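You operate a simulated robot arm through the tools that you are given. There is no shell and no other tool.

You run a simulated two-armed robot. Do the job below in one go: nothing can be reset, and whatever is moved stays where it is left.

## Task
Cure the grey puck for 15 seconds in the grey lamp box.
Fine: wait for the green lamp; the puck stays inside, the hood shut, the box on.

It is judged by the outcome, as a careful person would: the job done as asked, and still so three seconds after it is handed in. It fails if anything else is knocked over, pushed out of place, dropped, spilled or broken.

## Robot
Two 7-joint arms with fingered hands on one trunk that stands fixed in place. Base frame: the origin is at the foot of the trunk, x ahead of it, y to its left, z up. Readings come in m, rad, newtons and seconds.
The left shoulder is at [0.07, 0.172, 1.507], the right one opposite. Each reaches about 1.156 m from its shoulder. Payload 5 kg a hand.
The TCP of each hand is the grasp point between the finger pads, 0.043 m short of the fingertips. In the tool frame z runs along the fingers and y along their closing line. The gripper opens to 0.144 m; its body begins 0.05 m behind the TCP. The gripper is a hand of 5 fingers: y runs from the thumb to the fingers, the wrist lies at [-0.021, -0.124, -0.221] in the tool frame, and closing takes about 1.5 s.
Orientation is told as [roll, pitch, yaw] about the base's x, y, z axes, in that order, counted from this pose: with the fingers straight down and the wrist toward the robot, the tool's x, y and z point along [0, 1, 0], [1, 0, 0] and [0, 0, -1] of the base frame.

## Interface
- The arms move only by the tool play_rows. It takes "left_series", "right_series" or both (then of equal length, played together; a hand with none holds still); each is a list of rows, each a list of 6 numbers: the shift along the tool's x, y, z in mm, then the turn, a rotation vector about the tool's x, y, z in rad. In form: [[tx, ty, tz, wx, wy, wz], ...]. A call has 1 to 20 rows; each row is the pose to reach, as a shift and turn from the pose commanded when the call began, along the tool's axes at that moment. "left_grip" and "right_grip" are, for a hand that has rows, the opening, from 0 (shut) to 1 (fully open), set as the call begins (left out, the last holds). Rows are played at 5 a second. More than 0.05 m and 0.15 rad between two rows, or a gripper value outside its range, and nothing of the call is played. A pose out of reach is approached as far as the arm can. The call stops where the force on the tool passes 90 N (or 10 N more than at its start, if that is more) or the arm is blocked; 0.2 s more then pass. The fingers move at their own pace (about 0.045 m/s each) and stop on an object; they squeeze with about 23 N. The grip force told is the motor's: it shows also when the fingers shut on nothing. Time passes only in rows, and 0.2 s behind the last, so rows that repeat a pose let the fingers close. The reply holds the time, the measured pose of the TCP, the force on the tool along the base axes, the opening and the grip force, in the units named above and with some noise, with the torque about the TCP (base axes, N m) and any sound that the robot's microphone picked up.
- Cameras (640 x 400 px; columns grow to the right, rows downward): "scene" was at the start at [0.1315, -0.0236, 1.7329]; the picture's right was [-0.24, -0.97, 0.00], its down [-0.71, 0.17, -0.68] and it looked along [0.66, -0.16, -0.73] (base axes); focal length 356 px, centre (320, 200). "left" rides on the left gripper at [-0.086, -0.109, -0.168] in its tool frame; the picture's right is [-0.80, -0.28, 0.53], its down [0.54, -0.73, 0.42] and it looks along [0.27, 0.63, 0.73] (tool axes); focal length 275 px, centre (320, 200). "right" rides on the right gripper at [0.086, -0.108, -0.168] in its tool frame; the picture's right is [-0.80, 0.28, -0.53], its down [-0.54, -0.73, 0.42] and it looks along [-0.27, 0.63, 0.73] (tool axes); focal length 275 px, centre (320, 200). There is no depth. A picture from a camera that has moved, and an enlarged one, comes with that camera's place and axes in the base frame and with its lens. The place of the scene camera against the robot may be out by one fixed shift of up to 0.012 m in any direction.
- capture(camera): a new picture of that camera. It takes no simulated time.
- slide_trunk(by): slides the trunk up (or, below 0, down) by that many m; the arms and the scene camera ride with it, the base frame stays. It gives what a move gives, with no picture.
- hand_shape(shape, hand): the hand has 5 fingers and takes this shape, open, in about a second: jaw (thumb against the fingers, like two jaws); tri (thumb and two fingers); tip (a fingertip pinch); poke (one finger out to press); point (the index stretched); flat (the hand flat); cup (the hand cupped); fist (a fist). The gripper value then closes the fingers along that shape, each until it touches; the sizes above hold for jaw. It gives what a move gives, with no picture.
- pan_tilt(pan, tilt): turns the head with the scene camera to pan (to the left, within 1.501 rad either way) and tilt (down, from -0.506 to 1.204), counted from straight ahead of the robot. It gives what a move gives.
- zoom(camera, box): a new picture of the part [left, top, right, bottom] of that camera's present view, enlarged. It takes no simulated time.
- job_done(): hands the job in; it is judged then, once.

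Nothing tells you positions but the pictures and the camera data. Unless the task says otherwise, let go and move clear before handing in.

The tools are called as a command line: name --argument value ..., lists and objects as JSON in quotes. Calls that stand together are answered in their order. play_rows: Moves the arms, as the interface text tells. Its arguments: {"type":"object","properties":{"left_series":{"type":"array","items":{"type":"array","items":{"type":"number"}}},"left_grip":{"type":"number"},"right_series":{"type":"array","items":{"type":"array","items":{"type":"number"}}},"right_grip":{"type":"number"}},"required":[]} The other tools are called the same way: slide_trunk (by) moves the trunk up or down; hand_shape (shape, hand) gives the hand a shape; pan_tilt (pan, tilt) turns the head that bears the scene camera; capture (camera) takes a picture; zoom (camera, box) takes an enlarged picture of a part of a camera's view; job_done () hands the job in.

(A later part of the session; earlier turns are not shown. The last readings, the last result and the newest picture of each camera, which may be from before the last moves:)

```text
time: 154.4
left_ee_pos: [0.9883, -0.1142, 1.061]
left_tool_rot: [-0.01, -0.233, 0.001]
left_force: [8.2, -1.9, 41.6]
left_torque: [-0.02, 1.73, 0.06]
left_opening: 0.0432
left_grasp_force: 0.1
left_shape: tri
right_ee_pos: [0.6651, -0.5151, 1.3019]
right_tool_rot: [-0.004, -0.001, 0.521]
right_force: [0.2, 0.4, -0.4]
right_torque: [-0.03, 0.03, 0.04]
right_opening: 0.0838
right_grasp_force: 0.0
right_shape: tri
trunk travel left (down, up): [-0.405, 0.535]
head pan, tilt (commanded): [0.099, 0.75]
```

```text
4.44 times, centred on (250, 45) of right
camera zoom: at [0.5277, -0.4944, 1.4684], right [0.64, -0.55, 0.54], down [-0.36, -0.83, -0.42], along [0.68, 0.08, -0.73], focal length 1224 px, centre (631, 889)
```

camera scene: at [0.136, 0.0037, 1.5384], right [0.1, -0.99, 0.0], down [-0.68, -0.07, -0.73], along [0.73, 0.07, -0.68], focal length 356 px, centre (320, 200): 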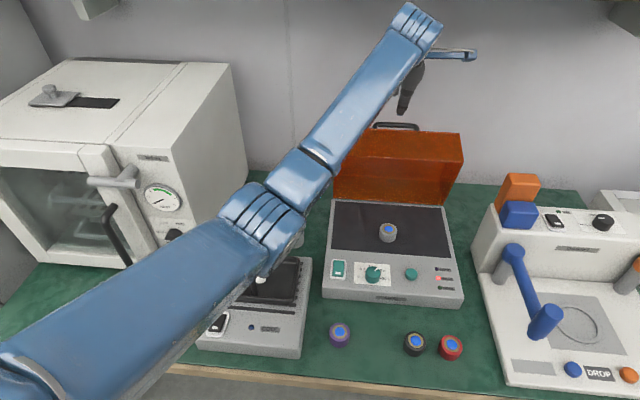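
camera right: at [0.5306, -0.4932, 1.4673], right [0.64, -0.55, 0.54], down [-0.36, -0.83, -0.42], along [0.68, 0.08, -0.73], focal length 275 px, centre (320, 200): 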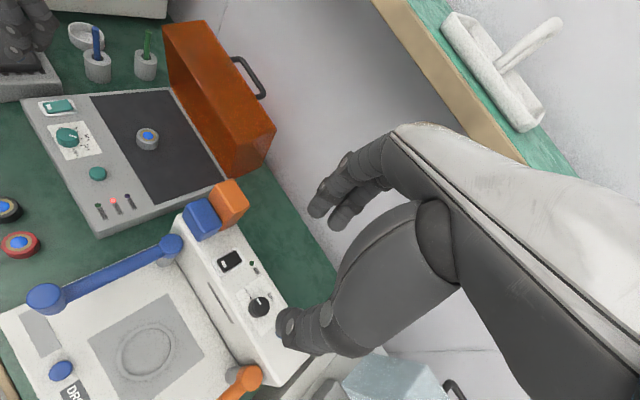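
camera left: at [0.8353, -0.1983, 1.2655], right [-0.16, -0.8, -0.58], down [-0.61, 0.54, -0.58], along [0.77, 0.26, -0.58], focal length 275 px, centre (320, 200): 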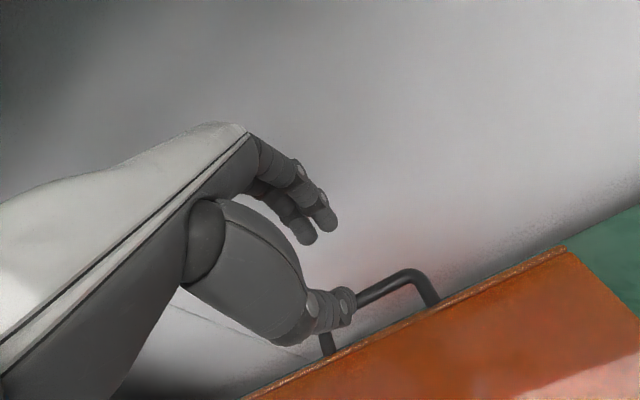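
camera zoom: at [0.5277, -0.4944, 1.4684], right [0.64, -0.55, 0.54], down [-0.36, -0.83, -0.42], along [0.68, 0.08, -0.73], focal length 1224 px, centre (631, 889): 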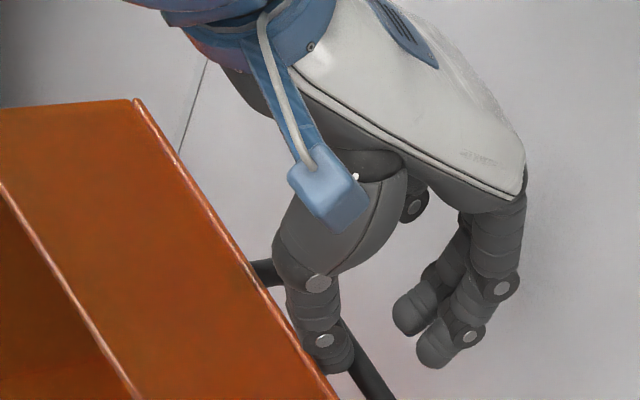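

The thumb's base is bumping the hood rim, so this grip won't fit that gap. I'll back off and look at the single-finger shape instead, which could slip between bar and hood and steer it both ways.

play_rows --left_series '[[0, 0, -12, 0, 0, 0], [0, 0, -30, 0, 0, 0], [0, 0, -55, 0, 0, 0], [0, -30, -60, 0, 0, 0], [0, -70, -60, 0.05, 0, 0], [0, -110, -60, 0.1, 0, 0], [0, -150, -60, 0.15, 0, 0], [0, -190, -60, 0.2, 0, 0]]'

hand_shape --hand "left" --shape "poke"

capture --camera "left"

zoom --camera "right" --box '[60, 0, 320, 200]'

capture --camera "scene"

```text
time: 156.4
left_ee_pos: [0.8227, -0.0448, 1.0704]
left_tool_rot: [0.063, -0.055, 0.071]
left_force: [0.3, 0.1, -0.5]
left_torque: [-0.02, 0.0, -0.04]
left_opening: 0.0506
left_grasp_force: 0.0
left_shape: tri
right_ee_pos: [0.6694, -0.5145, 1.298]
right_tool_rot: [0.001, 0.001, 0.521]
right_force: [-0.2, 0.9, 0.2]
right_torque: [0.02, 0.02, -0.03]
right_opening: 0.0835
right_grasp_force: 0.0
right_shape: tri
trunk travel left (down, up): [-0.405, 0.535]
head pan, tilt (commanded): [0.099, 0.75]
stopped in row 8 (left hand): the arm was blocked; the commanded pose is now the measured one
```

```text
time: 157.3
left_ee_pos: [0.8228, -0.043, 1.0692]
left_tool_rot: [0.061, -0.053, 0.069]
left_force: [-0.5, -0.1, 0.3]
left_torque: [0.01, 0.01, 0.02]
left_opening: 0.0001
left_grasp_force: 0.0
left_shape: poke
right_ee_pos: [0.6707, -0.5157, 1.2978]
right_tool_rot: [0.001, 0.0, 0.52]
right_force: [-0.2, -0.5, -0.4]
right_torque: [0.02, 0.01, -0.01]
right_opening: 0.0839
right_grasp_force: 0.0
right_shape: tri
trunk travel left (down, up): [-0.405, 0.535]
head pan, tilt (commanded): [0.099, 0.75]
```

```text
taken
camera left: at [0.7132, -0.1492, 1.2258], right [-0.2, -0.78, -0.6], down [-0.74, 0.52, -0.43], along [0.64, 0.36, -0.68], focal length 275 px, centre (320, 200)
```

left: 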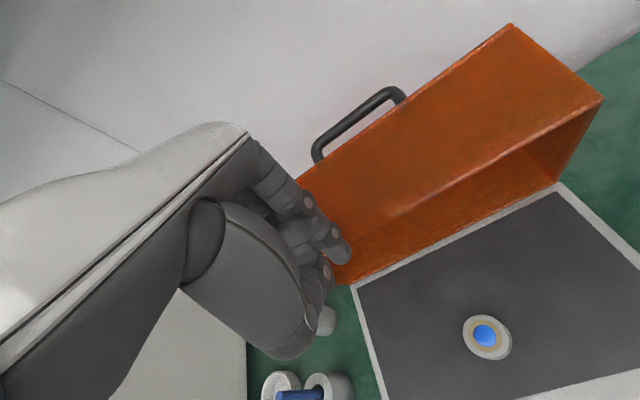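

```text
2.00 times, centred on (190, 100) of right
camera zoom: at [0.532, -0.4949, 1.4661], right [0.64, -0.55, 0.53], down [-0.36, -0.83, -0.42], along [0.68, 0.08, -0.73], focal length 551 px, centre (580, 400)
```

zoom: 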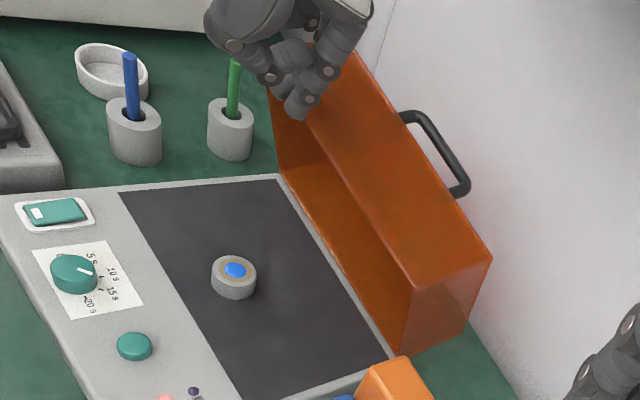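

```text
taken
camera scene: at [0.1362, 0.0034, 1.5384], right [0.1, -0.99, 0.0], down [-0.68, -0.07, -0.73], along [0.73, 0.07, -0.68], focal length 356 px, centre (320, 200)
```

scene: 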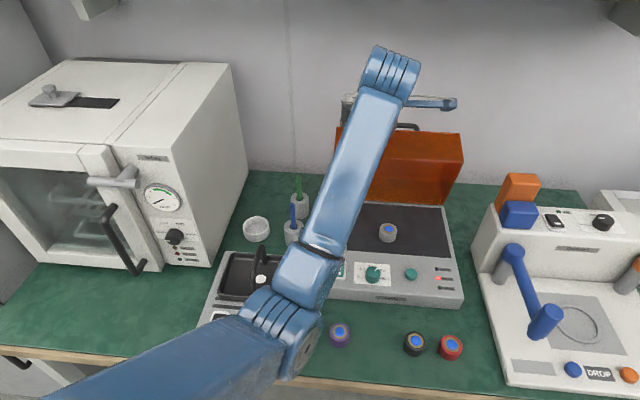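

The retreat was cut short by the arm's posture, though with no contact force and nothing moved. I'll bring the hand up and outward with a negative yaw to swing the elbow back out.

play_rows --left_series '[[17, -10, -14, 0.01, -0.01, 0.08], [34, -21, -28, 0.02, -0.02, 0.17], [52, -32, -42, 0.03, -0.04, 0.26], [70, -43, -50, 0.04, -0.05, 0.35], [88, -54, -58, 0.053, -0.061, 0.42], [88, -54, -58, 0.053, -0.061, 0.42]]'

capture --camera "scene"

zoom --camera "right" --box '[60, 0, 320, 200]'

```text
time: 158.7
left_ee_pos: [0.7586, 0.0314, 1.1302]
left_tool_rot: [0.005, 0.016, -0.353]
left_force: [-0.2, 0.3, -0.8]
left_torque: [-0.01, 0.02, 0.01]
left_opening: 0.0001
left_grasp_force: 0.0
left_shape: poke
right_ee_pos: [0.6689, -0.515, 1.298]
right_tool_rot: [0.003, 0.001, 0.521]
right_force: [0.7, -0.3, 0.6]
right_torque: [0.03, -0.01, 0.04]
right_opening: 0.0835
right_grasp_force: 0.0
right_shape: tri
trunk travel left (down, up): [-0.405, 0.535]
head pan, tilt (commanded): [0.099, 0.75]
```

```text
taken
camera scene: at [0.1365, 0.0029, 1.5384], right [0.1, -0.99, 0.0], down [-0.68, -0.07, -0.73], along [0.73, 0.07, -0.68], focal length 356 px, centre (320, 200)
```

scene: 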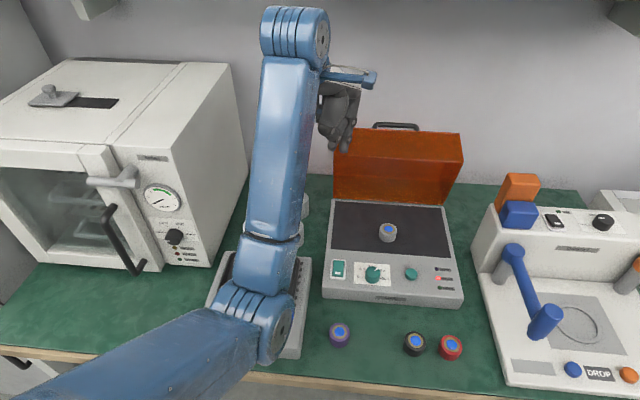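

```text
2.00 times, centred on (190, 100) of right
camera zoom: at [0.5323, -0.4954, 1.4658], right [0.64, -0.55, 0.53], down [-0.36, -0.83, -0.42], along [0.68, 0.08, -0.73], focal length 551 px, centre (580, 400)
```

zoom: 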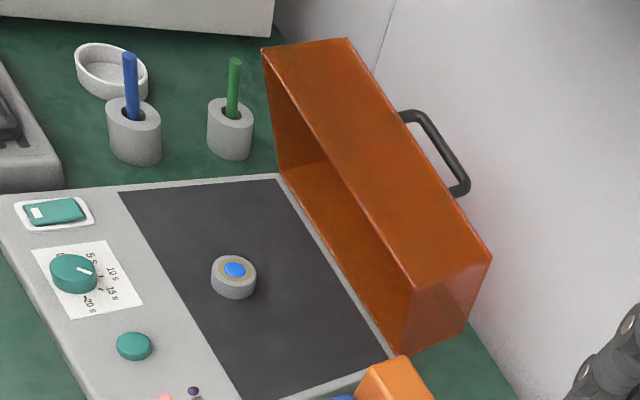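

The hood, dial and puck are unchanged. To get the left elbow back out, I'll swing the hand out to the upper left as I did before.

play_rows --left_series '[[20, -20, -25, 0, 0, -0.02], [44, -46, -50, 0, 0, -0.05], [68, -72, -72, 0, 0, -0.08], [92, -98, -94, 0, 0, -0.11], [117, -124, -114, 0, 0, -0.14], [142, -151, -130, 0, 0, -0.17], [167, -178, -146, 0, 0, -0.2], [192, -205, -162, 0, 0, -0.23], [217, -232, -176, 0, 0, -0.26], [242, -259, -188, 0, 0, -0.29], [267, -286, -198, 0, 0, -0.32], [292, -313, -207, 0, 0, -0.34], [317, -340, -215, 0, 0, -0.353], [317, -340, -215, 0, 0, -0.353]]'

pan_tilt --pan 0.7 --tilt 0.5

capture --camera "scene"

capture --camera "left"

```text
time: 161.7
left_ee_pos: [0.5522, 0.4464, 1.3516]
left_tool_rot: [0.01, 0.013, 0.003]
left_force: [0.7, -0.1, 0.1]
left_torque: [0.0, -0.01, 0.0]
left_opening: 0.0
left_grasp_force: 0.1
left_shape: poke
right_ee_pos: [0.6702, -0.5153, 1.2991]
right_tool_rot: [0.001, 0.0, 0.519]
right_force: [0.7, 0.4, 0.2]
right_torque: [0.01, 0.04, 0.01]
right_opening: 0.0835
right_grasp_force: 0.0
right_shape: tri
trunk travel left (down, up): [-0.405, 0.535]
head pan, tilt (commanded): [0.099, 0.75]
```

```text
time: 162.7
left_ee_pos: [0.5504, 0.4468, 1.3521]
left_tool_rot: [0.009, 0.012, 0.002]
left_force: [-0.4, -0.2, -0.2]
left_torque: [-0.03, 0.02, 0.03]
left_opening: 0.0
left_grasp_force: 0.0
left_shape: poke
right_ee_pos: [0.6695, -0.5148, 1.2986]
right_tool_rot: [0.0, 0.0, 0.522]
right_force: [0.1, -0.6, 0.2]
right_torque: [-0.03, -0.02, 0.0]
right_opening: 0.0838
right_grasp_force: 0.0
right_shape: tri
trunk travel left (down, up): [-0.405, 0.535]
head pan, tilt (commanded): [0.7, 0.499]
```

```text
taken
camera scene: at [0.1231, 0.0543, 1.5604], right [0.64, -0.77, 0.0], down [-0.37, -0.31, -0.88], along [0.67, 0.57, -0.48], focal length 356 px, centre (320, 200)
```

scene: 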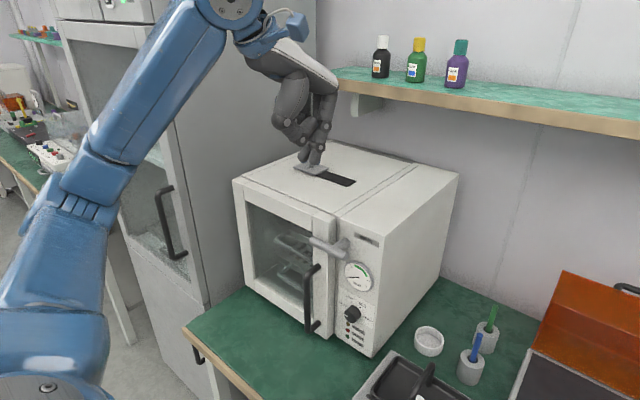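

```text
taken
camera left: at [0.4452, 0.3581, 1.5189], right [-0.29, -0.79, -0.54], down [-0.73, 0.55, -0.41], along [0.62, 0.27, -0.74], focal length 275 px, centre (320, 200)
```

left: 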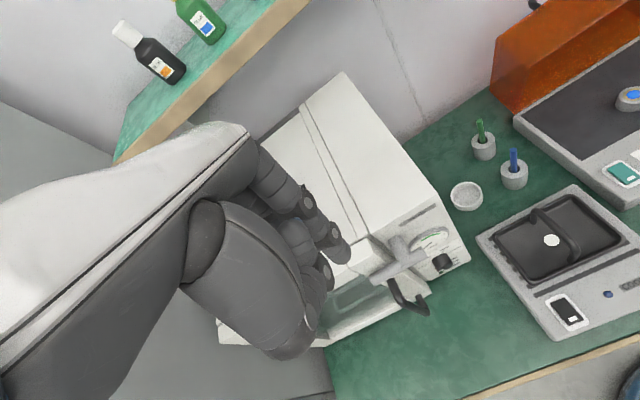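

The elbow is out again. I'll inspect the poke finger's geometry from both cameras.

zoom --camera "scene" --box '[230, 30, 370, 180]'

zoom --camera "left" --box '[180, 130, 400, 370]'

hand_shape --hand "left" --shape "point"

zoom --camera "scene" --box '[230, 30, 370, 180]'

zoom --camera "left" --box '[180, 130, 400, 370]'

```text
2.67 times, centred on (300, 105) of scene
camera zoom: at [0.1231, 0.0543, 1.5604], right [0.64, -0.77, 0.0], down [-0.37, -0.31, -0.88], along [0.67, 0.57, -0.48], focal length 950 px, centre (373, 453)
```

zoom: 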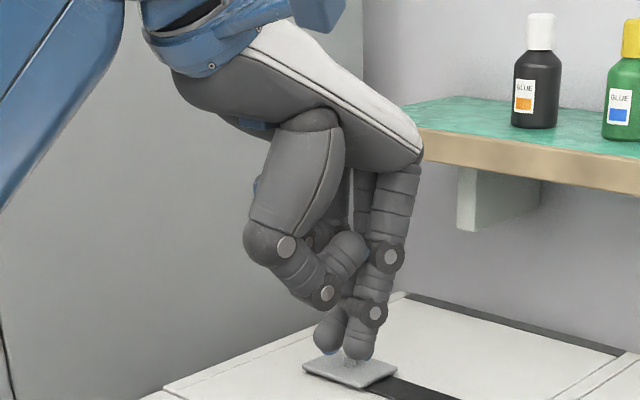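

```text
1.67 times, centred on (290, 250) of left
camera zoom: at [0.4452, 0.3581, 1.5189], right [-0.29, -0.79, -0.54], down [-0.73, 0.55, -0.41], along [0.62, 0.27, -0.74], focal length 459 px, centre (370, 117)
```

zoom: 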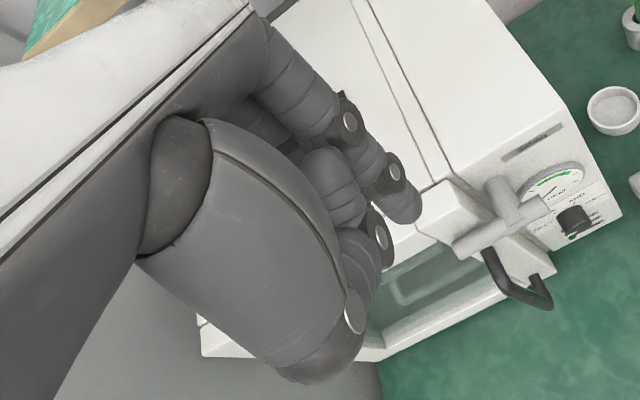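

```text
time: 163.6
left_ee_pos: [0.5499, 0.4478, 1.351]
left_tool_rot: [0.009, 0.013, 0.002]
left_force: [0.2, -0.6, -0.1]
left_torque: [-0.04, 0.01, -0.01]
left_opening: 0.0
left_grasp_force: 0.1
left_shape: point
right_ee_pos: [0.6708, -0.5132, 1.2984]
right_tool_rot: [-0.001, -0.001, 0.519]
right_force: [-0.3, 0.3, -0.6]
right_torque: [-0.01, -0.02, 0.0]
right_opening: 0.0837
right_grasp_force: 0.1
right_shape: tri
trunk travel left (down, up): [-0.405, 0.535]
head pan, tilt (commanded): [0.7, 0.499]
```

```text
2.67 times, centred on (300, 105) of scene
camera zoom: at [0.1234, 0.0541, 1.5604], right [0.64, -0.76, 0.0], down [-0.37, -0.31, -0.88], along [0.67, 0.57, -0.48], focal length 950 px, centre (373, 453)
```

zoom: 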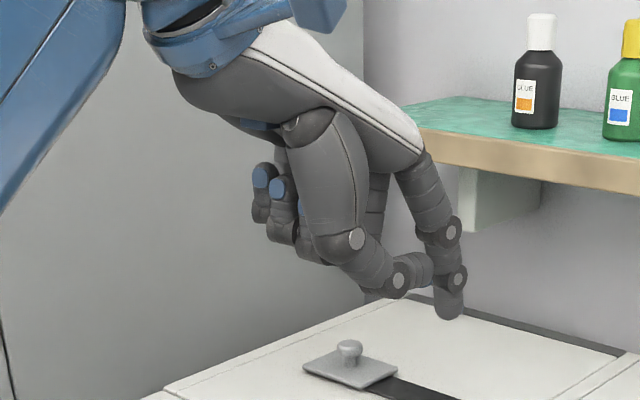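

```text
1.67 times, centred on (290, 250) of left
camera zoom: at [0.4456, 0.3579, 1.5189], right [-0.29, -0.79, -0.54], down [-0.73, 0.55, -0.41], along [0.62, 0.27, -0.74], focal length 459 px, centre (370, 117)
```

zoom: 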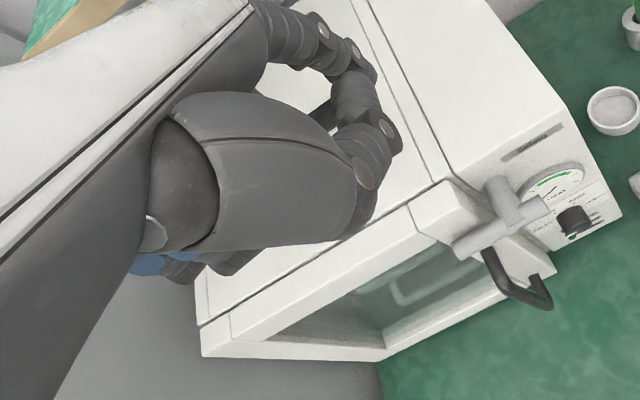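

The thumb by itself can steer the hood: it already fits partway into the gap, and its slant will support the bar on the way down. I'll return to the three-finger shape and re-approach with yaw about −0.45, where this arm moves freely.

hand_shape --hand "left" --shape "tri"

play_rows --left_series '[[-35, 10, 0, 0, 0, 0.05], [-70, 20, 0, 0, 0, 0.1], [-105, 30, 5, 0, 0, 0.15], [-140, 40, 15, 0, 0, 0.2], [-175, 50, 30, 0, 0, 0.25], [-210, 60, 45, 0, 0, 0.3], [-246, 65, 60, 0, 0, 0.36], [-246, 65, 60, 0, 0, 0.36]]' --left_grip 0.35

play_rows --left_series '[[-35, 5, 15, 0, 0, 0.02], [-70, 10, 30, 0, 0, 0.04], [-105, 15, 45, 0, 0, 0.06], [-140, 25, 60, 0, 0, 0.08], [-170, 40, 80, 0, 0, 0.09], [-190, 60, 100, 0, 0, 0.09], [-200, 80, 115, 0, 0, 0.09], [-200, 80, 115, 0, 0, 0.09]]'

pan_tilt --pan 0.1 --tilt 0.75

capture --camera "scene"

```text
time: 164.5
left_ee_pos: [0.5508, 0.4468, 1.3506]
left_tool_rot: [0.009, 0.013, 0.002]
left_force: [-0.6, 0.5, 0.0]
left_torque: [0.01, 0.02, -0.01]
left_opening: 0.1436
left_grasp_force: 0.0
left_shape: tri
right_ee_pos: [0.6698, -0.5148, 1.2984]
right_tool_rot: [-0.002, 0.001, 0.519]
right_force: [0.0, -0.1, 0.0]
right_torque: [-0.03, 0.0, 0.01]
right_opening: 0.0834
right_grasp_force: 0.1
right_shape: tri
trunk travel left (down, up): [-0.405, 0.535]
head pan, tilt (commanded): [0.7, 0.499]
```

```text
time: 166.3
left_ee_pos: [0.6148, 0.2022, 1.2883]
left_tool_rot: [0.003, 0.014, -0.359]
left_force: [-0.2, 1.5, 0.0]
left_torque: [-0.04, -0.03, -0.03]
left_opening: 0.0508
left_grasp_force: 0.1
left_shape: tri
right_ee_pos: [0.6684, -0.5144, 1.299]
right_tool_rot: [0.001, 0.002, 0.519]
right_force: [-1.2, 0.7, -0.1]
right_torque: [0.0, -0.03, 0.0]
right_opening: 0.0836
right_grasp_force: 0.0
right_shape: tri
trunk travel left (down, up): [-0.405, 0.535]
head pan, tilt (commanded): [0.7, 0.499]
```

```text
time: 168.1
left_ee_pos: [0.6182, -0.0131, 1.1714]
left_tool_rot: [0.003, 0.014, -0.449]
left_force: [-0.2, -0.7, -0.2]
left_torque: [-0.01, -0.01, 0.03]
left_opening: 0.0506
left_grasp_force: 0.0
left_shape: tri
right_ee_pos: [0.6689, -0.5151, 1.2985]
right_tool_rot: [0.0, 0.001, 0.522]
right_force: [-0.1, 1.0, -0.1]
right_torque: [-0.03, -0.01, 0.02]
right_opening: 0.0837
right_grasp_force: 0.0
right_shape: tri
trunk travel left (down, up): [-0.405, 0.535]
head pan, tilt (commanded): [0.7, 0.499]
```

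```text
time: 169.1
left_ee_pos: [0.6183, -0.0134, 1.1717]
left_tool_rot: [0.003, 0.016, -0.448]
left_force: [0.2, 0.1, 0.8]
left_torque: [-0.01, -0.02, -0.01]
left_opening: 0.0505
left_grasp_force: 0.1
left_shape: tri
right_ee_pos: [0.6692, -0.5152, 1.2976]
right_tool_rot: [0.0, 0.001, 0.521]
right_force: [0.2, 0.6, -0.8]
right_torque: [0.02, 0.02, 0.03]
right_opening: 0.0837
right_grasp_force: 0.0
right_shape: tri
trunk travel left (down, up): [-0.405, 0.535]
head pan, tilt (commanded): [0.099, 0.75]
```

```text
taken
camera scene: at [0.1364, 0.0036, 1.5384], right [0.1, -0.99, 0.0], down [-0.68, -0.07, -0.73], along [0.73, 0.07, -0.68], focal length 356 px, centre (320, 200)
```

scene: 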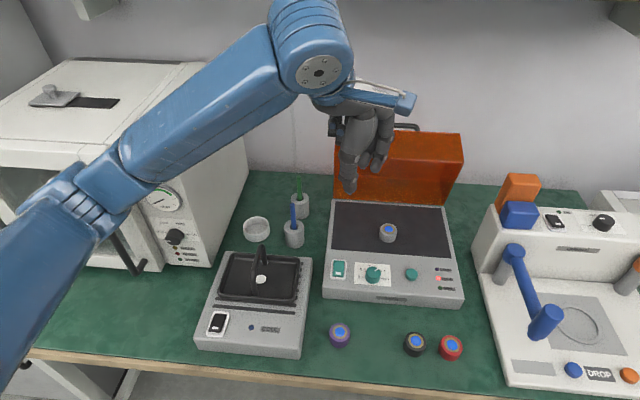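

The elbow is well out. I'll move forward over the hood to just above the handle, tilting the hand slightly.

play_rows --left_series '[[6, 36, 0, -0.03, 0, 0], [12, 72, 0, -0.06, 0, 0], [17, 108, 4, -0.09, 0, 0], [23, 144, 8, -0.12, 0, 0], [29, 180, 12, -0.15, 0, 0], [35, 216, 17, -0.18, 0, 0], [41, 252, 22, -0.21, 0, 0], [47, 290, 27, -0.235, 0, 0], [53, 328, 32, -0.235, 0, 0], [58, 360, 36, -0.235, 0, 0], [58, 360, 36, -0.235, 0, 0]]'

zoom --camera "left" --box '[250, 180, 470, 350]'

zoom --camera "right" --box '[150, 0, 330, 150]'

capture --camera "scene"

```text
time: 171.5
left_ee_pos: [0.9684, -0.116, 1.1319]
left_tool_rot: [0.004, -0.221, -0.451]
left_force: [-0.4, 0.5, 0.7]
left_torque: [-0.04, -0.02, 0.0]
left_opening: 0.0505
left_grasp_force: 0.1
left_shape: tri
right_ee_pos: [0.6691, -0.5142, 1.2987]
right_tool_rot: [0.0, 0.0, 0.52]
right_force: [-0.5, 0.3, 0.2]
right_torque: [-0.01, 0.01, 0.03]
right_opening: 0.0837
right_grasp_force: 0.0
right_shape: tri
trunk travel left (down, up): [-0.405, 0.535]
head pan, tilt (commanded): [0.099, 0.75]
```

```text
2.35 times, centred on (360, 265) of left
camera zoom: at [0.8024, -0.1344, 1.2703], right [-0.49, -0.65, -0.59], down [-0.32, 0.76, -0.57], along [0.81, -0.09, -0.58], focal length 648 px, centre (226, 47)
```

zoom: 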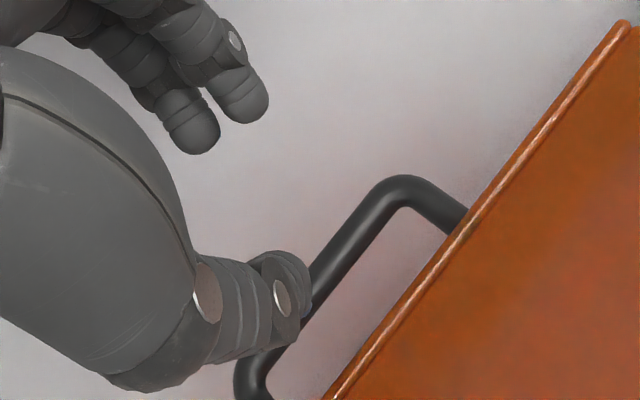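

```text
2.67 times, centred on (240, 75) of right
camera zoom: at [0.5318, -0.4941, 1.4665], right [0.64, -0.55, 0.53], down [-0.36, -0.83, -0.42], along [0.68, 0.08, -0.73], focal length 734 px, centre (533, 533)
```

zoom: 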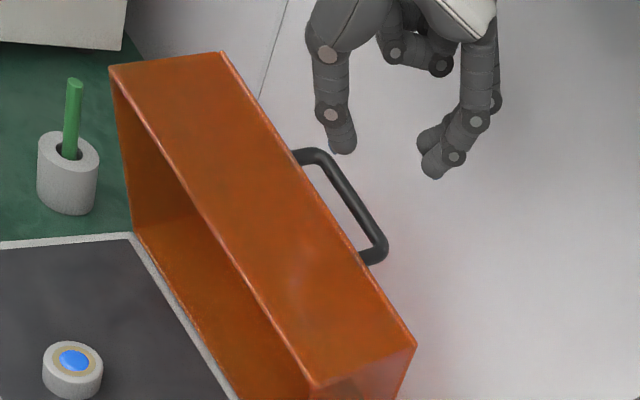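

```text
taken
camera scene: at [0.1359, 0.0042, 1.5384], right [0.1, -0.99, 0.0], down [-0.68, -0.07, -0.73], along [0.73, 0.07, -0.68], focal length 356 px, centre (320, 200)
```

scene: 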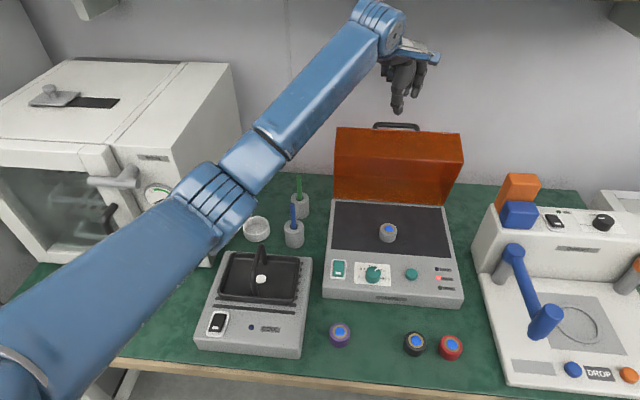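

Thumb is above the gap. I'll lower along the finger direction, checking as it enters.

play_rows --left_series '[[0, 0, 14, 0, 0, 0], [0, 0, 28, 0, 0, 0], [0, 0, 42, 0, 0, 0], [0, 0, 42, 0, 0, 0]]'

zoom --camera "left" --box '[250, 180, 470, 350]'

zoom --camera "right" --box '[190, 0, 310, 100]'

```text
time: 172.5
left_ee_pos: [0.9774, -0.1227, 1.0877]
left_tool_rot: [0.004, -0.219, -0.449]
left_force: [0.3, -0.3, 0.2]
left_torque: [0.01, 0.03, 0.03]
left_opening: 0.0506
left_grasp_force: 0.0
left_shape: tri
right_ee_pos: [0.6695, -0.5147, 1.2984]
right_tool_rot: [0.0, 0.001, 0.52]
right_force: [0.0, 0.1, -0.1]
right_torque: [-0.04, -0.01, 0.02]
right_opening: 0.0835
right_grasp_force: 0.0
right_shape: tri
trunk travel left (down, up): [-0.405, 0.535]
head pan, tilt (commanded): [0.099, 0.75]
```

```text
2.35 times, centred on (360, 265) of left
camera zoom: at [0.8115, -0.1396, 1.2282], right [-0.49, -0.65, -0.59], down [-0.32, 0.76, -0.57], along [0.81, -0.09, -0.58], focal length 648 px, centre (226, 47)
```

zoom: 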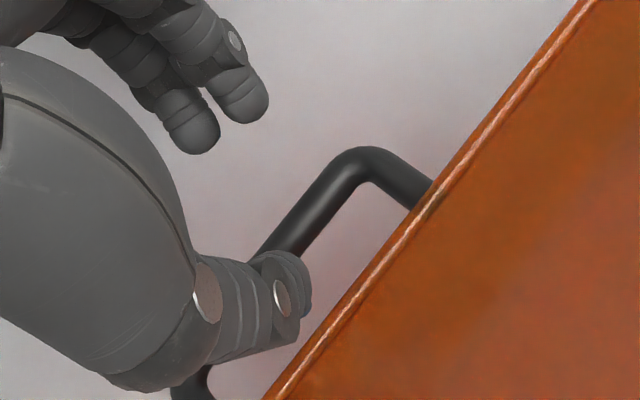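

```text
4.00 times, centred on (250, 50) of right
camera zoom: at [0.5323, -0.4948, 1.466], right [0.64, -0.55, 0.53], down [-0.36, -0.83, -0.42], along [0.68, 0.08, -0.73], focal length 1101 px, centre (600, 800)
```

zoom: 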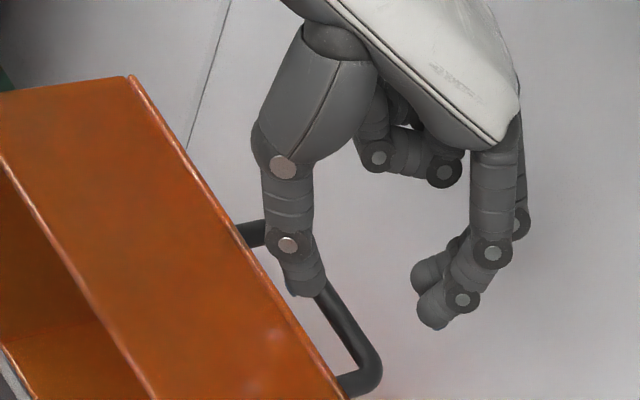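

Thumb is dropping between bar and rim as intended, with no contact force. I'll go another 14 mm.

play_rows --left_series '[[0, 0, 5, 0, 0, 0], [0, 0, 10, 0, 0, 0], [0, 0, 14, 0, 0, 0], [0, 0, 14, 0, 0, 0]]'

zoom --camera "left" --box '[250, 180, 470, 350]'

zoom --camera "right" --box '[190, 0, 310, 100]'

```text
time: 173.5
left_ee_pos: [0.98, -0.1216, 1.0762]
left_tool_rot: [0.004, -0.22, -0.448]
left_force: [0.3, 0.6, -0.8]
left_torque: [0.01, 0.03, -0.02]
left_opening: 0.0505
left_grasp_force: 0.1
left_shape: tri
right_ee_pos: [0.6687, -0.5156, 1.299]
right_tool_rot: [-0.001, 0.001, 0.52]
right_force: [-0.2, 0.6, -0.3]
right_torque: [0.0, 0.0, -0.01]
right_opening: 0.0837
right_grasp_force: 0.0
right_shape: tri
trunk travel left (down, up): [-0.405, 0.535]
head pan, tilt (commanded): [0.099, 0.75]
```

```text
2.35 times, centred on (360, 265) of left
camera zoom: at [0.8143, -0.1394, 1.2155], right [-0.49, -0.65, -0.59], down [-0.32, 0.76, -0.57], along [0.81, -0.09, -0.58], focal length 648 px, centre (226, 47)
```

zoom: 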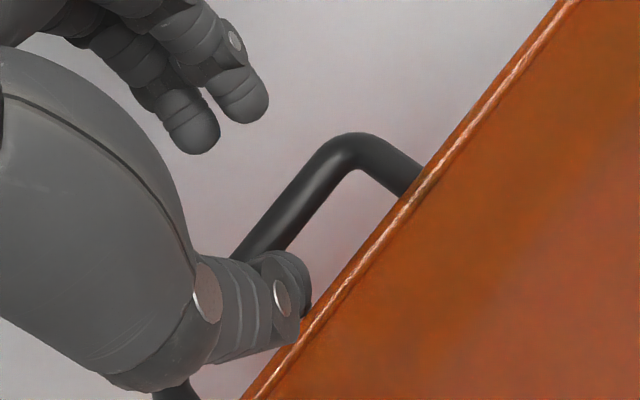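

```text
4.00 times, centred on (250, 50) of right
camera zoom: at [0.5323, -0.4949, 1.466], right [0.64, -0.55, 0.53], down [-0.36, -0.83, -0.42], along [0.68, 0.08, -0.73], focal length 1101 px, centre (600, 800)
```

zoom: 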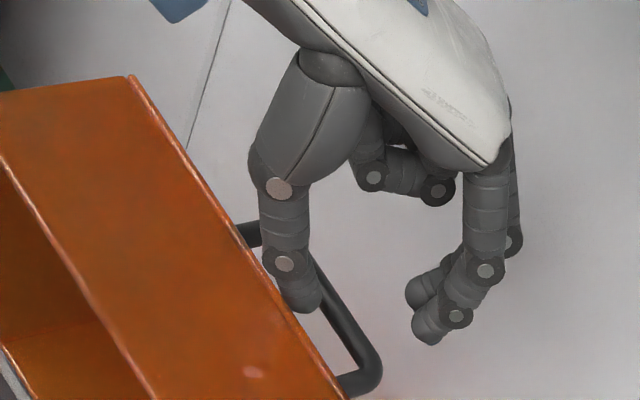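

Thumb is seated in the gap. I'll start swinging the hood closed along its arc, first to about 60°, and check.

play_rows --left_series '[[-2.2, -4.4, -1, 0, 0, 0], [-4.3, -8.6, -2.9, 0, 0, 0], [-7.4, -14.1, -7.2, 0, 0, 0], [-10.9, -20.5, -11.7, 0, 0, 0], [-14.8, -27.8, -16, 0, 0, 0], [-18.7, -35.2, -20.2, 0, 0, 0], [-22.6, -42.6, -24.4, 0, 0, 0], [-26, -49.3, -27.4, 0, 0, 0], [-29.5, -56.1, -30, 0, 0, 0]]'

zoom --camera "left" --box '[250, 180, 470, 350]'

zoom --camera "right" --box '[120, 0, 320, 160]'

```text
time: 175.5
left_ee_pos: [0.9087, -0.1232, 1.0916]
left_tool_rot: [0.005, -0.22, -0.452]
left_force: [0.8, 0.6, 1.0]
left_torque: [-0.02, -0.03, 0.03]
left_opening: 0.0498
left_grasp_force: 0.0
left_shape: tri
right_ee_pos: [0.6697, -0.515, 1.2987]
right_tool_rot: [-0.001, -0.001, 0.52]
right_force: [0.6, 0.0, 0.0]
right_torque: [0.0, 0.01, -0.02]
right_opening: 0.0837
right_grasp_force: 0.1
right_shape: tri
trunk travel left (down, up): [-0.405, 0.535]
head pan, tilt (commanded): [0.099, 0.75]
```

```text
2.35 times, centred on (360, 265) of left
camera zoom: at [0.7453, -0.1399, 1.2319], right [-0.49, -0.65, -0.59], down [-0.32, 0.76, -0.57], along [0.81, -0.09, -0.58], focal length 648 px, centre (226, 47)
```

zoom: 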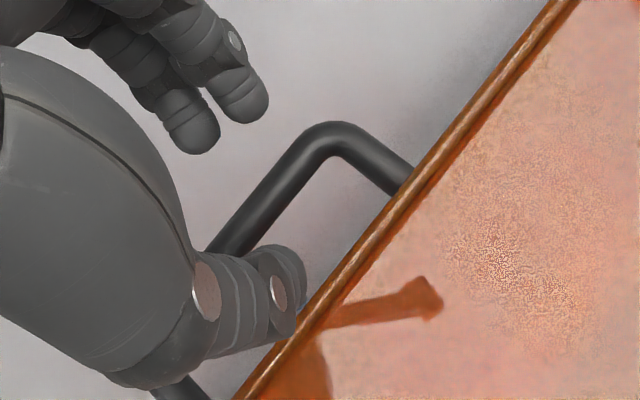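

```text
2.50 times, centred on (220, 80) of right
camera zoom: at [0.5321, -0.4948, 1.4661], right [0.64, -0.55, 0.53], down [-0.36, -0.83, -0.42], along [0.68, 0.08, -0.73], focal length 688 px, centre (570, 500)
```

zoom: 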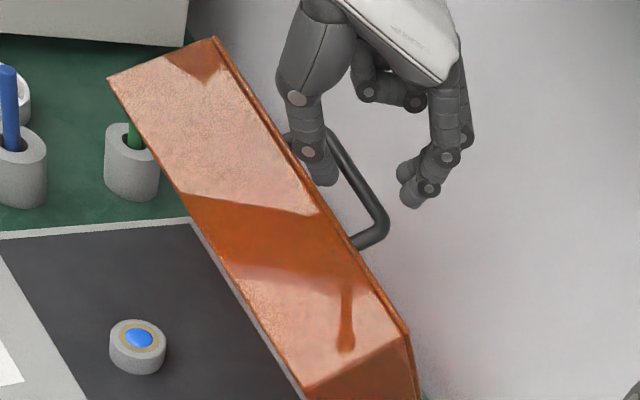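

The hood follows the thumb smoothly with tiny forces. I'll continue to around 40°, keeping the thumb slightly deeper as room opens up.

play_rows --left_series '[[-3.9, -7.9, -1.8, 0, 0, 0], [-8.2, -16.7, -3.7, 0, 0, 0], [-12.2, -24.8, -4.5, 0, 0, 0], [-15.6, -32.1, -5.1, 0, 0, 0], [-19.5, -40.3, -5.4, 0, 0, 0], [-23, -47.7, -5.5, 0, 0, 0], [-26.9, -56, -5.4, 0, 0, 0], [-30.4, -63.5, -5, 0, 0, 0]]'

zoom --camera "left" --box '[230, 160, 470, 350]'

zoom --camera "right" --box '[80, 0, 320, 180]'

capture --camera "scene"

```text
time: 177.3
left_ee_pos: [0.8405, -0.1204, 1.0816]
left_tool_rot: [0.005, -0.22, -0.451]
left_force: [0.9, 0.5, 0.0]
left_torque: [-0.01, 0.02, 0.03]
left_opening: 0.0502
left_grasp_force: 0.1
left_shape: tri
right_ee_pos: [0.67, -0.5148, 1.2983]
right_tool_rot: [0.0, 0.0, 0.521]
right_force: [0.4, 0.4, -0.1]
right_torque: [0.01, 0.01, -0.02]
right_opening: 0.0836
right_grasp_force: 0.0
right_shape: tri
trunk travel left (down, up): [-0.405, 0.535]
head pan, tilt (commanded): [0.099, 0.75]
```

```text
2.11 times, centred on (350, 255) of left
camera zoom: at [0.6754, -0.1392, 1.2228], right [-0.49, -0.65, -0.59], down [-0.32, 0.76, -0.57], along [0.81, -0.09, -0.58], focal length 580 px, centre (257, 84)
```

zoom: 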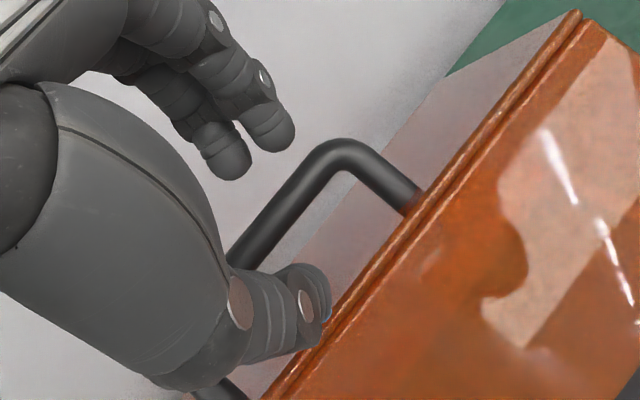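

```text
2.22 times, centred on (200, 90) of right
camera zoom: at [0.532, -0.4948, 1.4662], right [0.64, -0.55, 0.53], down [-0.36, -0.83, -0.42], along [0.68, 0.08, -0.73], focal length 612 px, centre (587, 444)
```

zoom: 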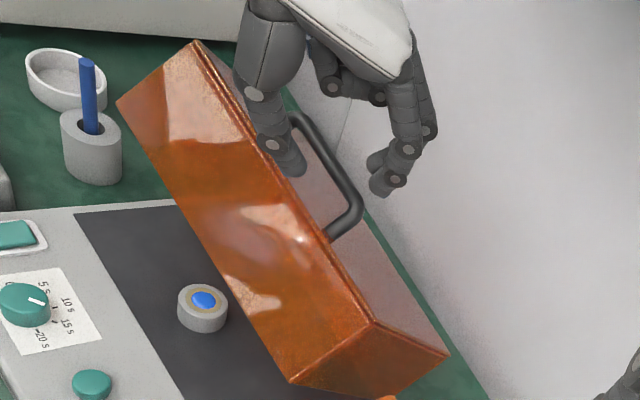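

```text
taken
camera scene: at [0.1362, 0.0036, 1.5384], right [0.1, -0.99, 0.0], down [-0.68, -0.07, -0.73], along [0.73, 0.07, -0.68], focal length 356 px, centre (320, 200)
```

scene: 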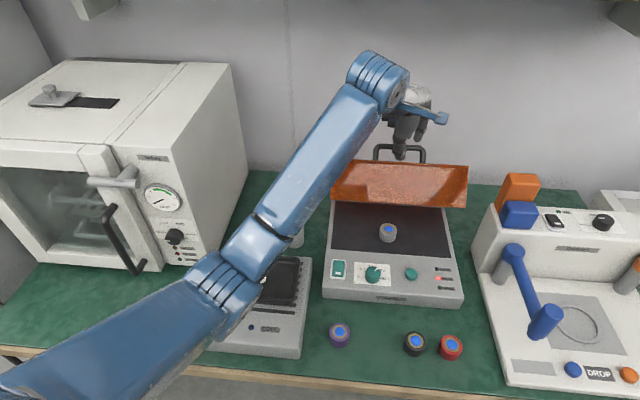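

The hood is about 40° and even rests on its own hinge friction. I'll guide it on down to about 20°.

play_rows --left_series '[[-3.9, -8.6, 1.2, 0, 0, 0], [-7.4, -16.3, 2.5, 0, 0, 0], [-11.3, -24.9, 4.2, 0, 0, 0], [-14.8, -32.7, 6, 0, 0, 0], [-18.7, -41.5, 8.1, 0, 0, 0], [-22.1, -49.4, 10.5, 0, 0, 0], [-25.6, -57.5, 13.8, 0, 0, 0], [-29.1, -65.7, 17.1, 0, 0, 0]]'

zoom --camera "left" --box '[230, 160, 470, 350]'

zoom --camera "right" --box '[40, 0, 320, 200]'

capture --camera "scene"

```text
time: 179.1
left_ee_pos: [0.7736, -0.1226, 1.0519]
left_tool_rot: [0.006, -0.222, -0.45]
left_force: [0.2, -0.2, 0.7]
left_torque: [-0.01, -0.03, 0.0]
left_opening: 0.0504
left_grasp_force: 0.1
left_shape: tri
right_ee_pos: [0.6702, -0.5149, 1.2984]
right_tool_rot: [0.001, 0.0, 0.52]
right_force: [-0.2, -0.8, 0.7]
right_torque: [0.0, -0.01, -0.03]
right_opening: 0.0837
right_grasp_force: 0.1
right_shape: tri
trunk travel left (down, up): [-0.405, 0.535]
head pan, tilt (commanded): [0.099, 0.75]
```

```text
2.11 times, centred on (350, 255) of left
camera zoom: at [0.6087, -0.1396, 1.1918], right [-0.49, -0.65, -0.59], down [-0.32, 0.76, -0.57], along [0.81, -0.09, -0.58], focal length 580 px, centre (257, 84)
```

zoom: 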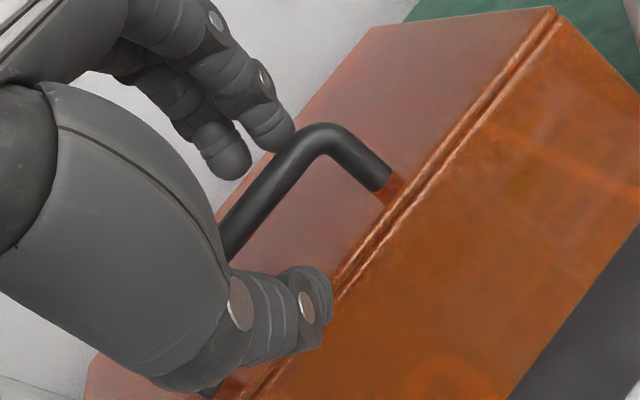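

```text
2.00 times, centred on (180, 100) of right
camera zoom: at [0.532, -0.4948, 1.4662], right [0.64, -0.55, 0.53], down [-0.36, -0.83, -0.42], along [0.68, 0.08, -0.73], focal length 551 px, centre (600, 400)
```

zoom: 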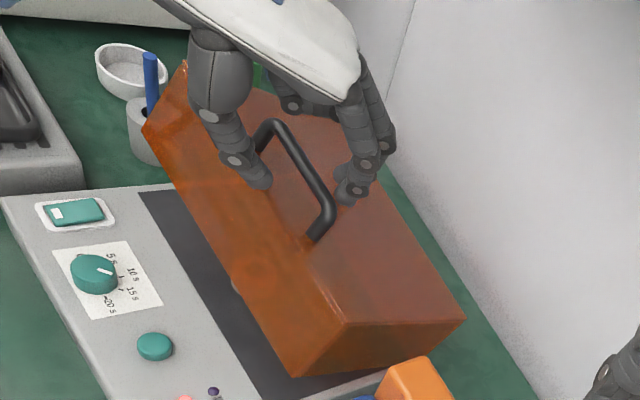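

```text
taken
camera scene: at [0.1361, 0.0035, 1.5384], right [0.1, -0.99, 0.0], down [-0.68, -0.07, -0.73], along [0.73, 0.07, -0.68], focal length 356 px, centre (320, 200)
```

scene: 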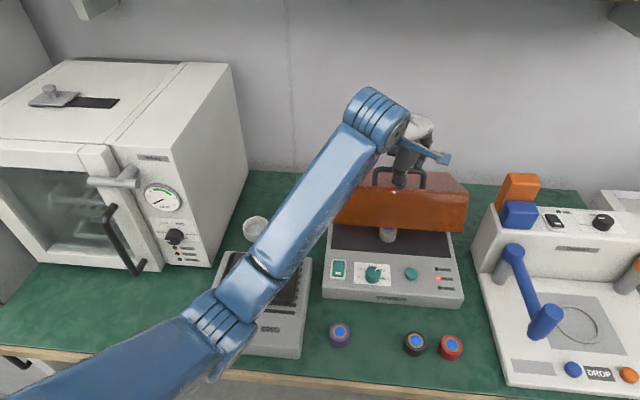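

The hood is about 25° open and being drawn down by the fingers behind the bar. I'll go on to about 8° and check.

play_rows --left_series '[[-3.5, -8.6, 5.3, 0, 0, 0], [-6.5, -16.2, 10.7, 0, 0, 0], [-9.5, -23.9, 16.2, 0, 0, 0], [-12.6, -31.6, 21.6, 0, 0, 0], [-15.6, -39.3, 27.1, 0, 0, 0]]'

zoom --camera "left" --box '[230, 160, 470, 350]'

zoom --camera "right" --box '[20, 20, 300, 220]'

capture --camera "scene"

```text
time: 180.3
left_ee_pos: [0.7372, -0.1217, 1.0181]
left_tool_rot: [0.006, -0.222, -0.449]
left_force: [-2.3, -1.1, -0.6]
left_torque: [-0.02, 0.03, 0.01]
left_opening: 0.0511
left_grasp_force: 0.0
left_shape: tri
right_ee_pos: [0.6694, -0.5155, 1.2987]
right_tool_rot: [0.001, 0.0, 0.521]
right_force: [0.4, 0.3, 0.3]
right_torque: [0.0, -0.01, -0.02]
right_opening: 0.0837
right_grasp_force: 0.0
right_shape: tri
trunk travel left (down, up): [-0.405, 0.535]
head pan, tilt (commanded): [0.099, 0.75]
```

```text
2.11 times, centred on (350, 255) of left
camera zoom: at [0.5725, -0.1398, 1.1573], right [-0.49, -0.65, -0.59], down [-0.32, 0.76, -0.57], along [0.81, -0.09, -0.58], focal length 580 px, centre (257, 84)
```

zoom: 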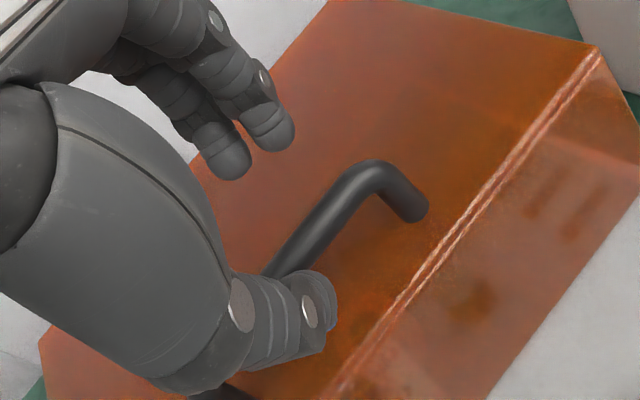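

```text
2.00 times, centred on (160, 120) of right
camera zoom: at [0.5319, -0.4948, 1.4662], right [0.64, -0.55, 0.53], down [-0.36, -0.83, -0.42], along [0.68, 0.08, -0.73], focal length 551 px, centre (640, 360)
```

zoom: 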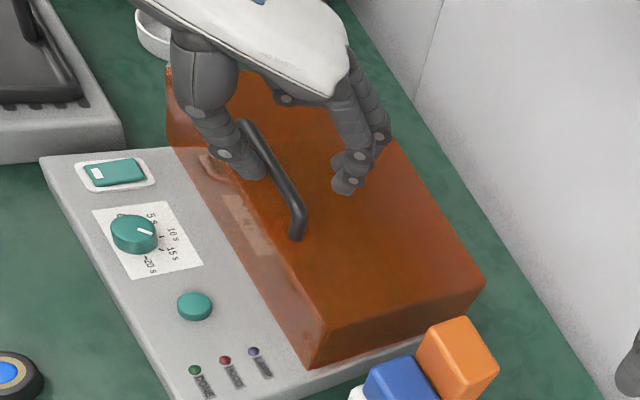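

```text
taken
camera scene: at [0.1361, 0.0036, 1.5384], right [0.1, -0.99, 0.0], down [-0.68, -0.07, -0.73], along [0.73, 0.07, -0.68], focal length 356 px, centre (320, 200)
```

scene: 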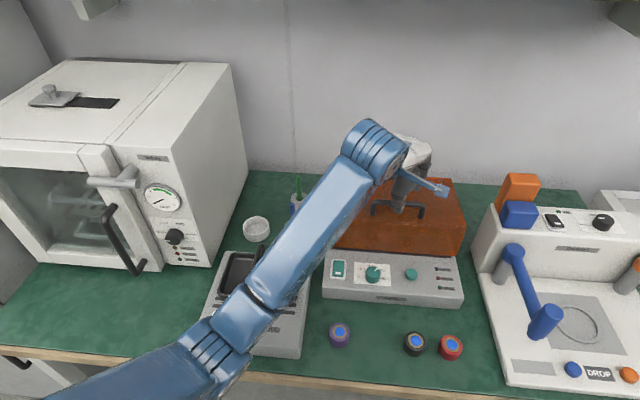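

The hood has closed and the HOOD lamp went dark. I'll open the hand so the thumb clears the bar, then lift away.

play_rows --left_series '[[0, 0, -2, 0, 0, 0], [0, 0, -2, 0, 0, 0], [0, 0, -2, 0, 0, 0], [0, 0, -2, 0, 0, 0], [0, 0, -2, 0, 0, 0]]' --left_grip 0.75

zoom --camera "left" --box '[210, 140, 470, 350]'

zoom --camera "right" --box '[20, 20, 300, 220]'

```text
time: 181.5
left_ee_pos: [0.7371, -0.1236, 1.0201]
left_tool_rot: [0.004, -0.219, -0.453]
left_force: [0.3, 0.9, 0.1]
left_torque: [0.0, -0.02, -0.01]
left_opening: 0.1074
left_grasp_force: 0.0
left_shape: tri
right_ee_pos: [0.6699, -0.5155, 1.2984]
right_tool_rot: [-0.001, 0.0, 0.521]
right_force: [-1.1, -0.2, 0.4]
right_torque: [0.02, 0.02, 0.01]
right_opening: 0.0836
right_grasp_force: 0.0
right_shape: tri
trunk travel left (down, up): [-0.405, 0.535]
head pan, tilt (commanded): [0.099, 0.75]
```

```text
1.90 times, centred on (340, 245) of left
camera zoom: at [0.5727, -0.1396, 1.1595], right [-0.49, -0.65, -0.59], down [-0.32, 0.76, -0.57], along [0.81, -0.09, -0.58], focal length 524 px, centre (282, 114)
```

zoom: 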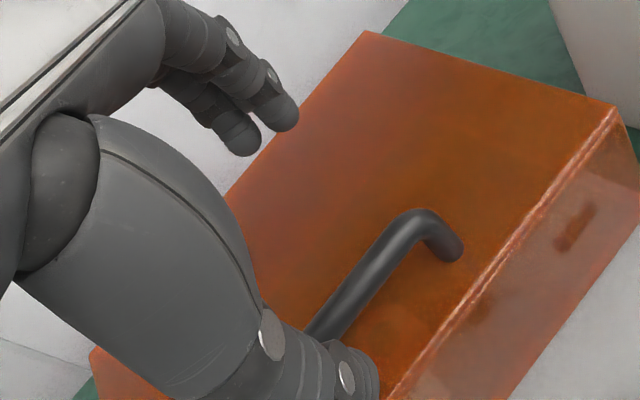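

```text
2.00 times, centred on (160, 120) of right
camera zoom: at [0.5321, -0.4948, 1.4661], right [0.64, -0.55, 0.53], down [-0.36, -0.83, -0.42], along [0.68, 0.08, -0.73], focal length 551 px, centre (640, 360)
```

zoom: 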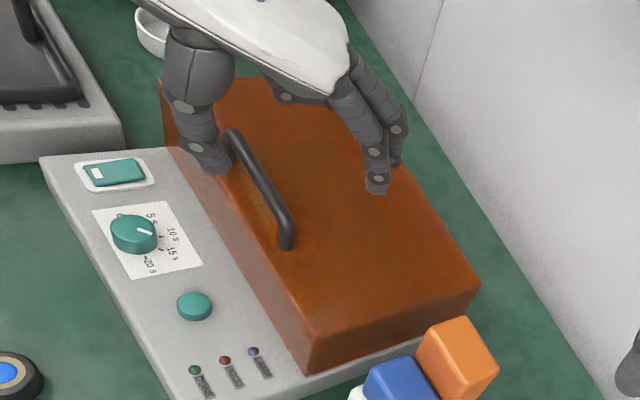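

The hood settled fully shut once the thumb let go. I'll lift the hand clear and check the panel.

play_rows --left_series '[[0, 0, -15, 0, 0, 0], [0, 0, -35, 0, 0, 0], [0, 0, -60, 0, 0, 0], [0, 0, -90, 0.05, 0, 0], [-10, -20, -110, 0.1, 0, 0], [-20, -50, -120, 0.15, 0, 0], [-20, -85, -120, 0.2, 0, 0], [-20, -110, -120, 0.22, 0, 0]]'

capture --camera "scene"

zoom --camera "right" --box '[20, 20, 300, 220]'

capture --camera "left"

```text
time: 183.3
left_ee_pos: [0.6088, -0.0825, 1.1135]
left_tool_rot: [0.003, 0.0, -0.448]
left_force: [0.2, 0.1, 0.2]
left_torque: [-0.05, -0.02, 0.0]
left_opening: 0.1079
left_grasp_force: 0.0
left_shape: tri
right_ee_pos: [0.6701, -0.5128, 1.299]
right_tool_rot: [-0.002, 0.002, 0.52]
right_force: [-0.5, 1.3, 0.4]
right_torque: [-0.05, -0.01, 0.01]
right_opening: 0.0837
right_grasp_force: 0.1
right_shape: tri
trunk travel left (down, up): [-0.405, 0.535]
head pan, tilt (commanded): [0.099, 0.75]
```

```text
taken
camera scene: at [0.1365, 0.006, 1.5384], right [0.1, -0.99, 0.0], down [-0.68, -0.07, -0.73], along [0.73, 0.07, -0.68], focal length 356 px, centre (320, 200)
```

scene: 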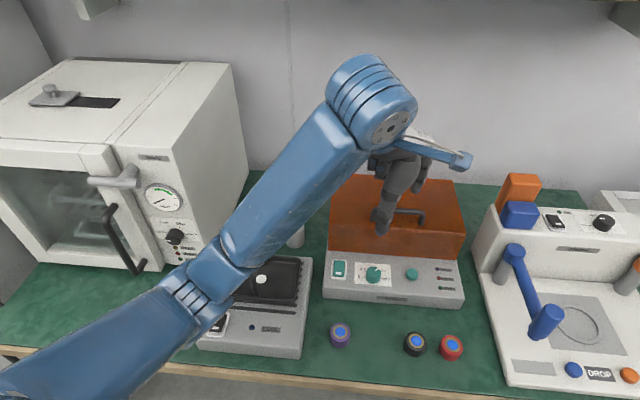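

```text
2.00 times, centred on (160, 120) of right
camera zoom: at [0.5323, -0.4923, 1.4669], right [0.64, -0.55, 0.53], down [-0.36, -0.83, -0.42], along [0.68, 0.08, -0.73], focal length 551 px, centre (640, 360)
```

zoom: 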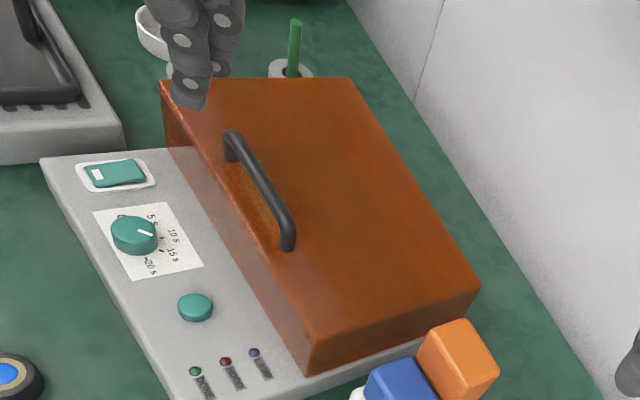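

```text
taken
camera left: at [0.4741, -0.1144, 1.2812], right [-0.6, -0.59, -0.54], down [-0.42, 0.8, -0.42], along [0.68, -0.03, -0.73], focal length 275 px, centre (320, 200)
```

left: 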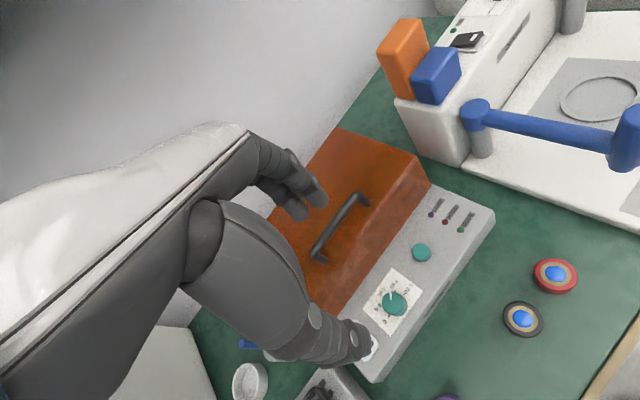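

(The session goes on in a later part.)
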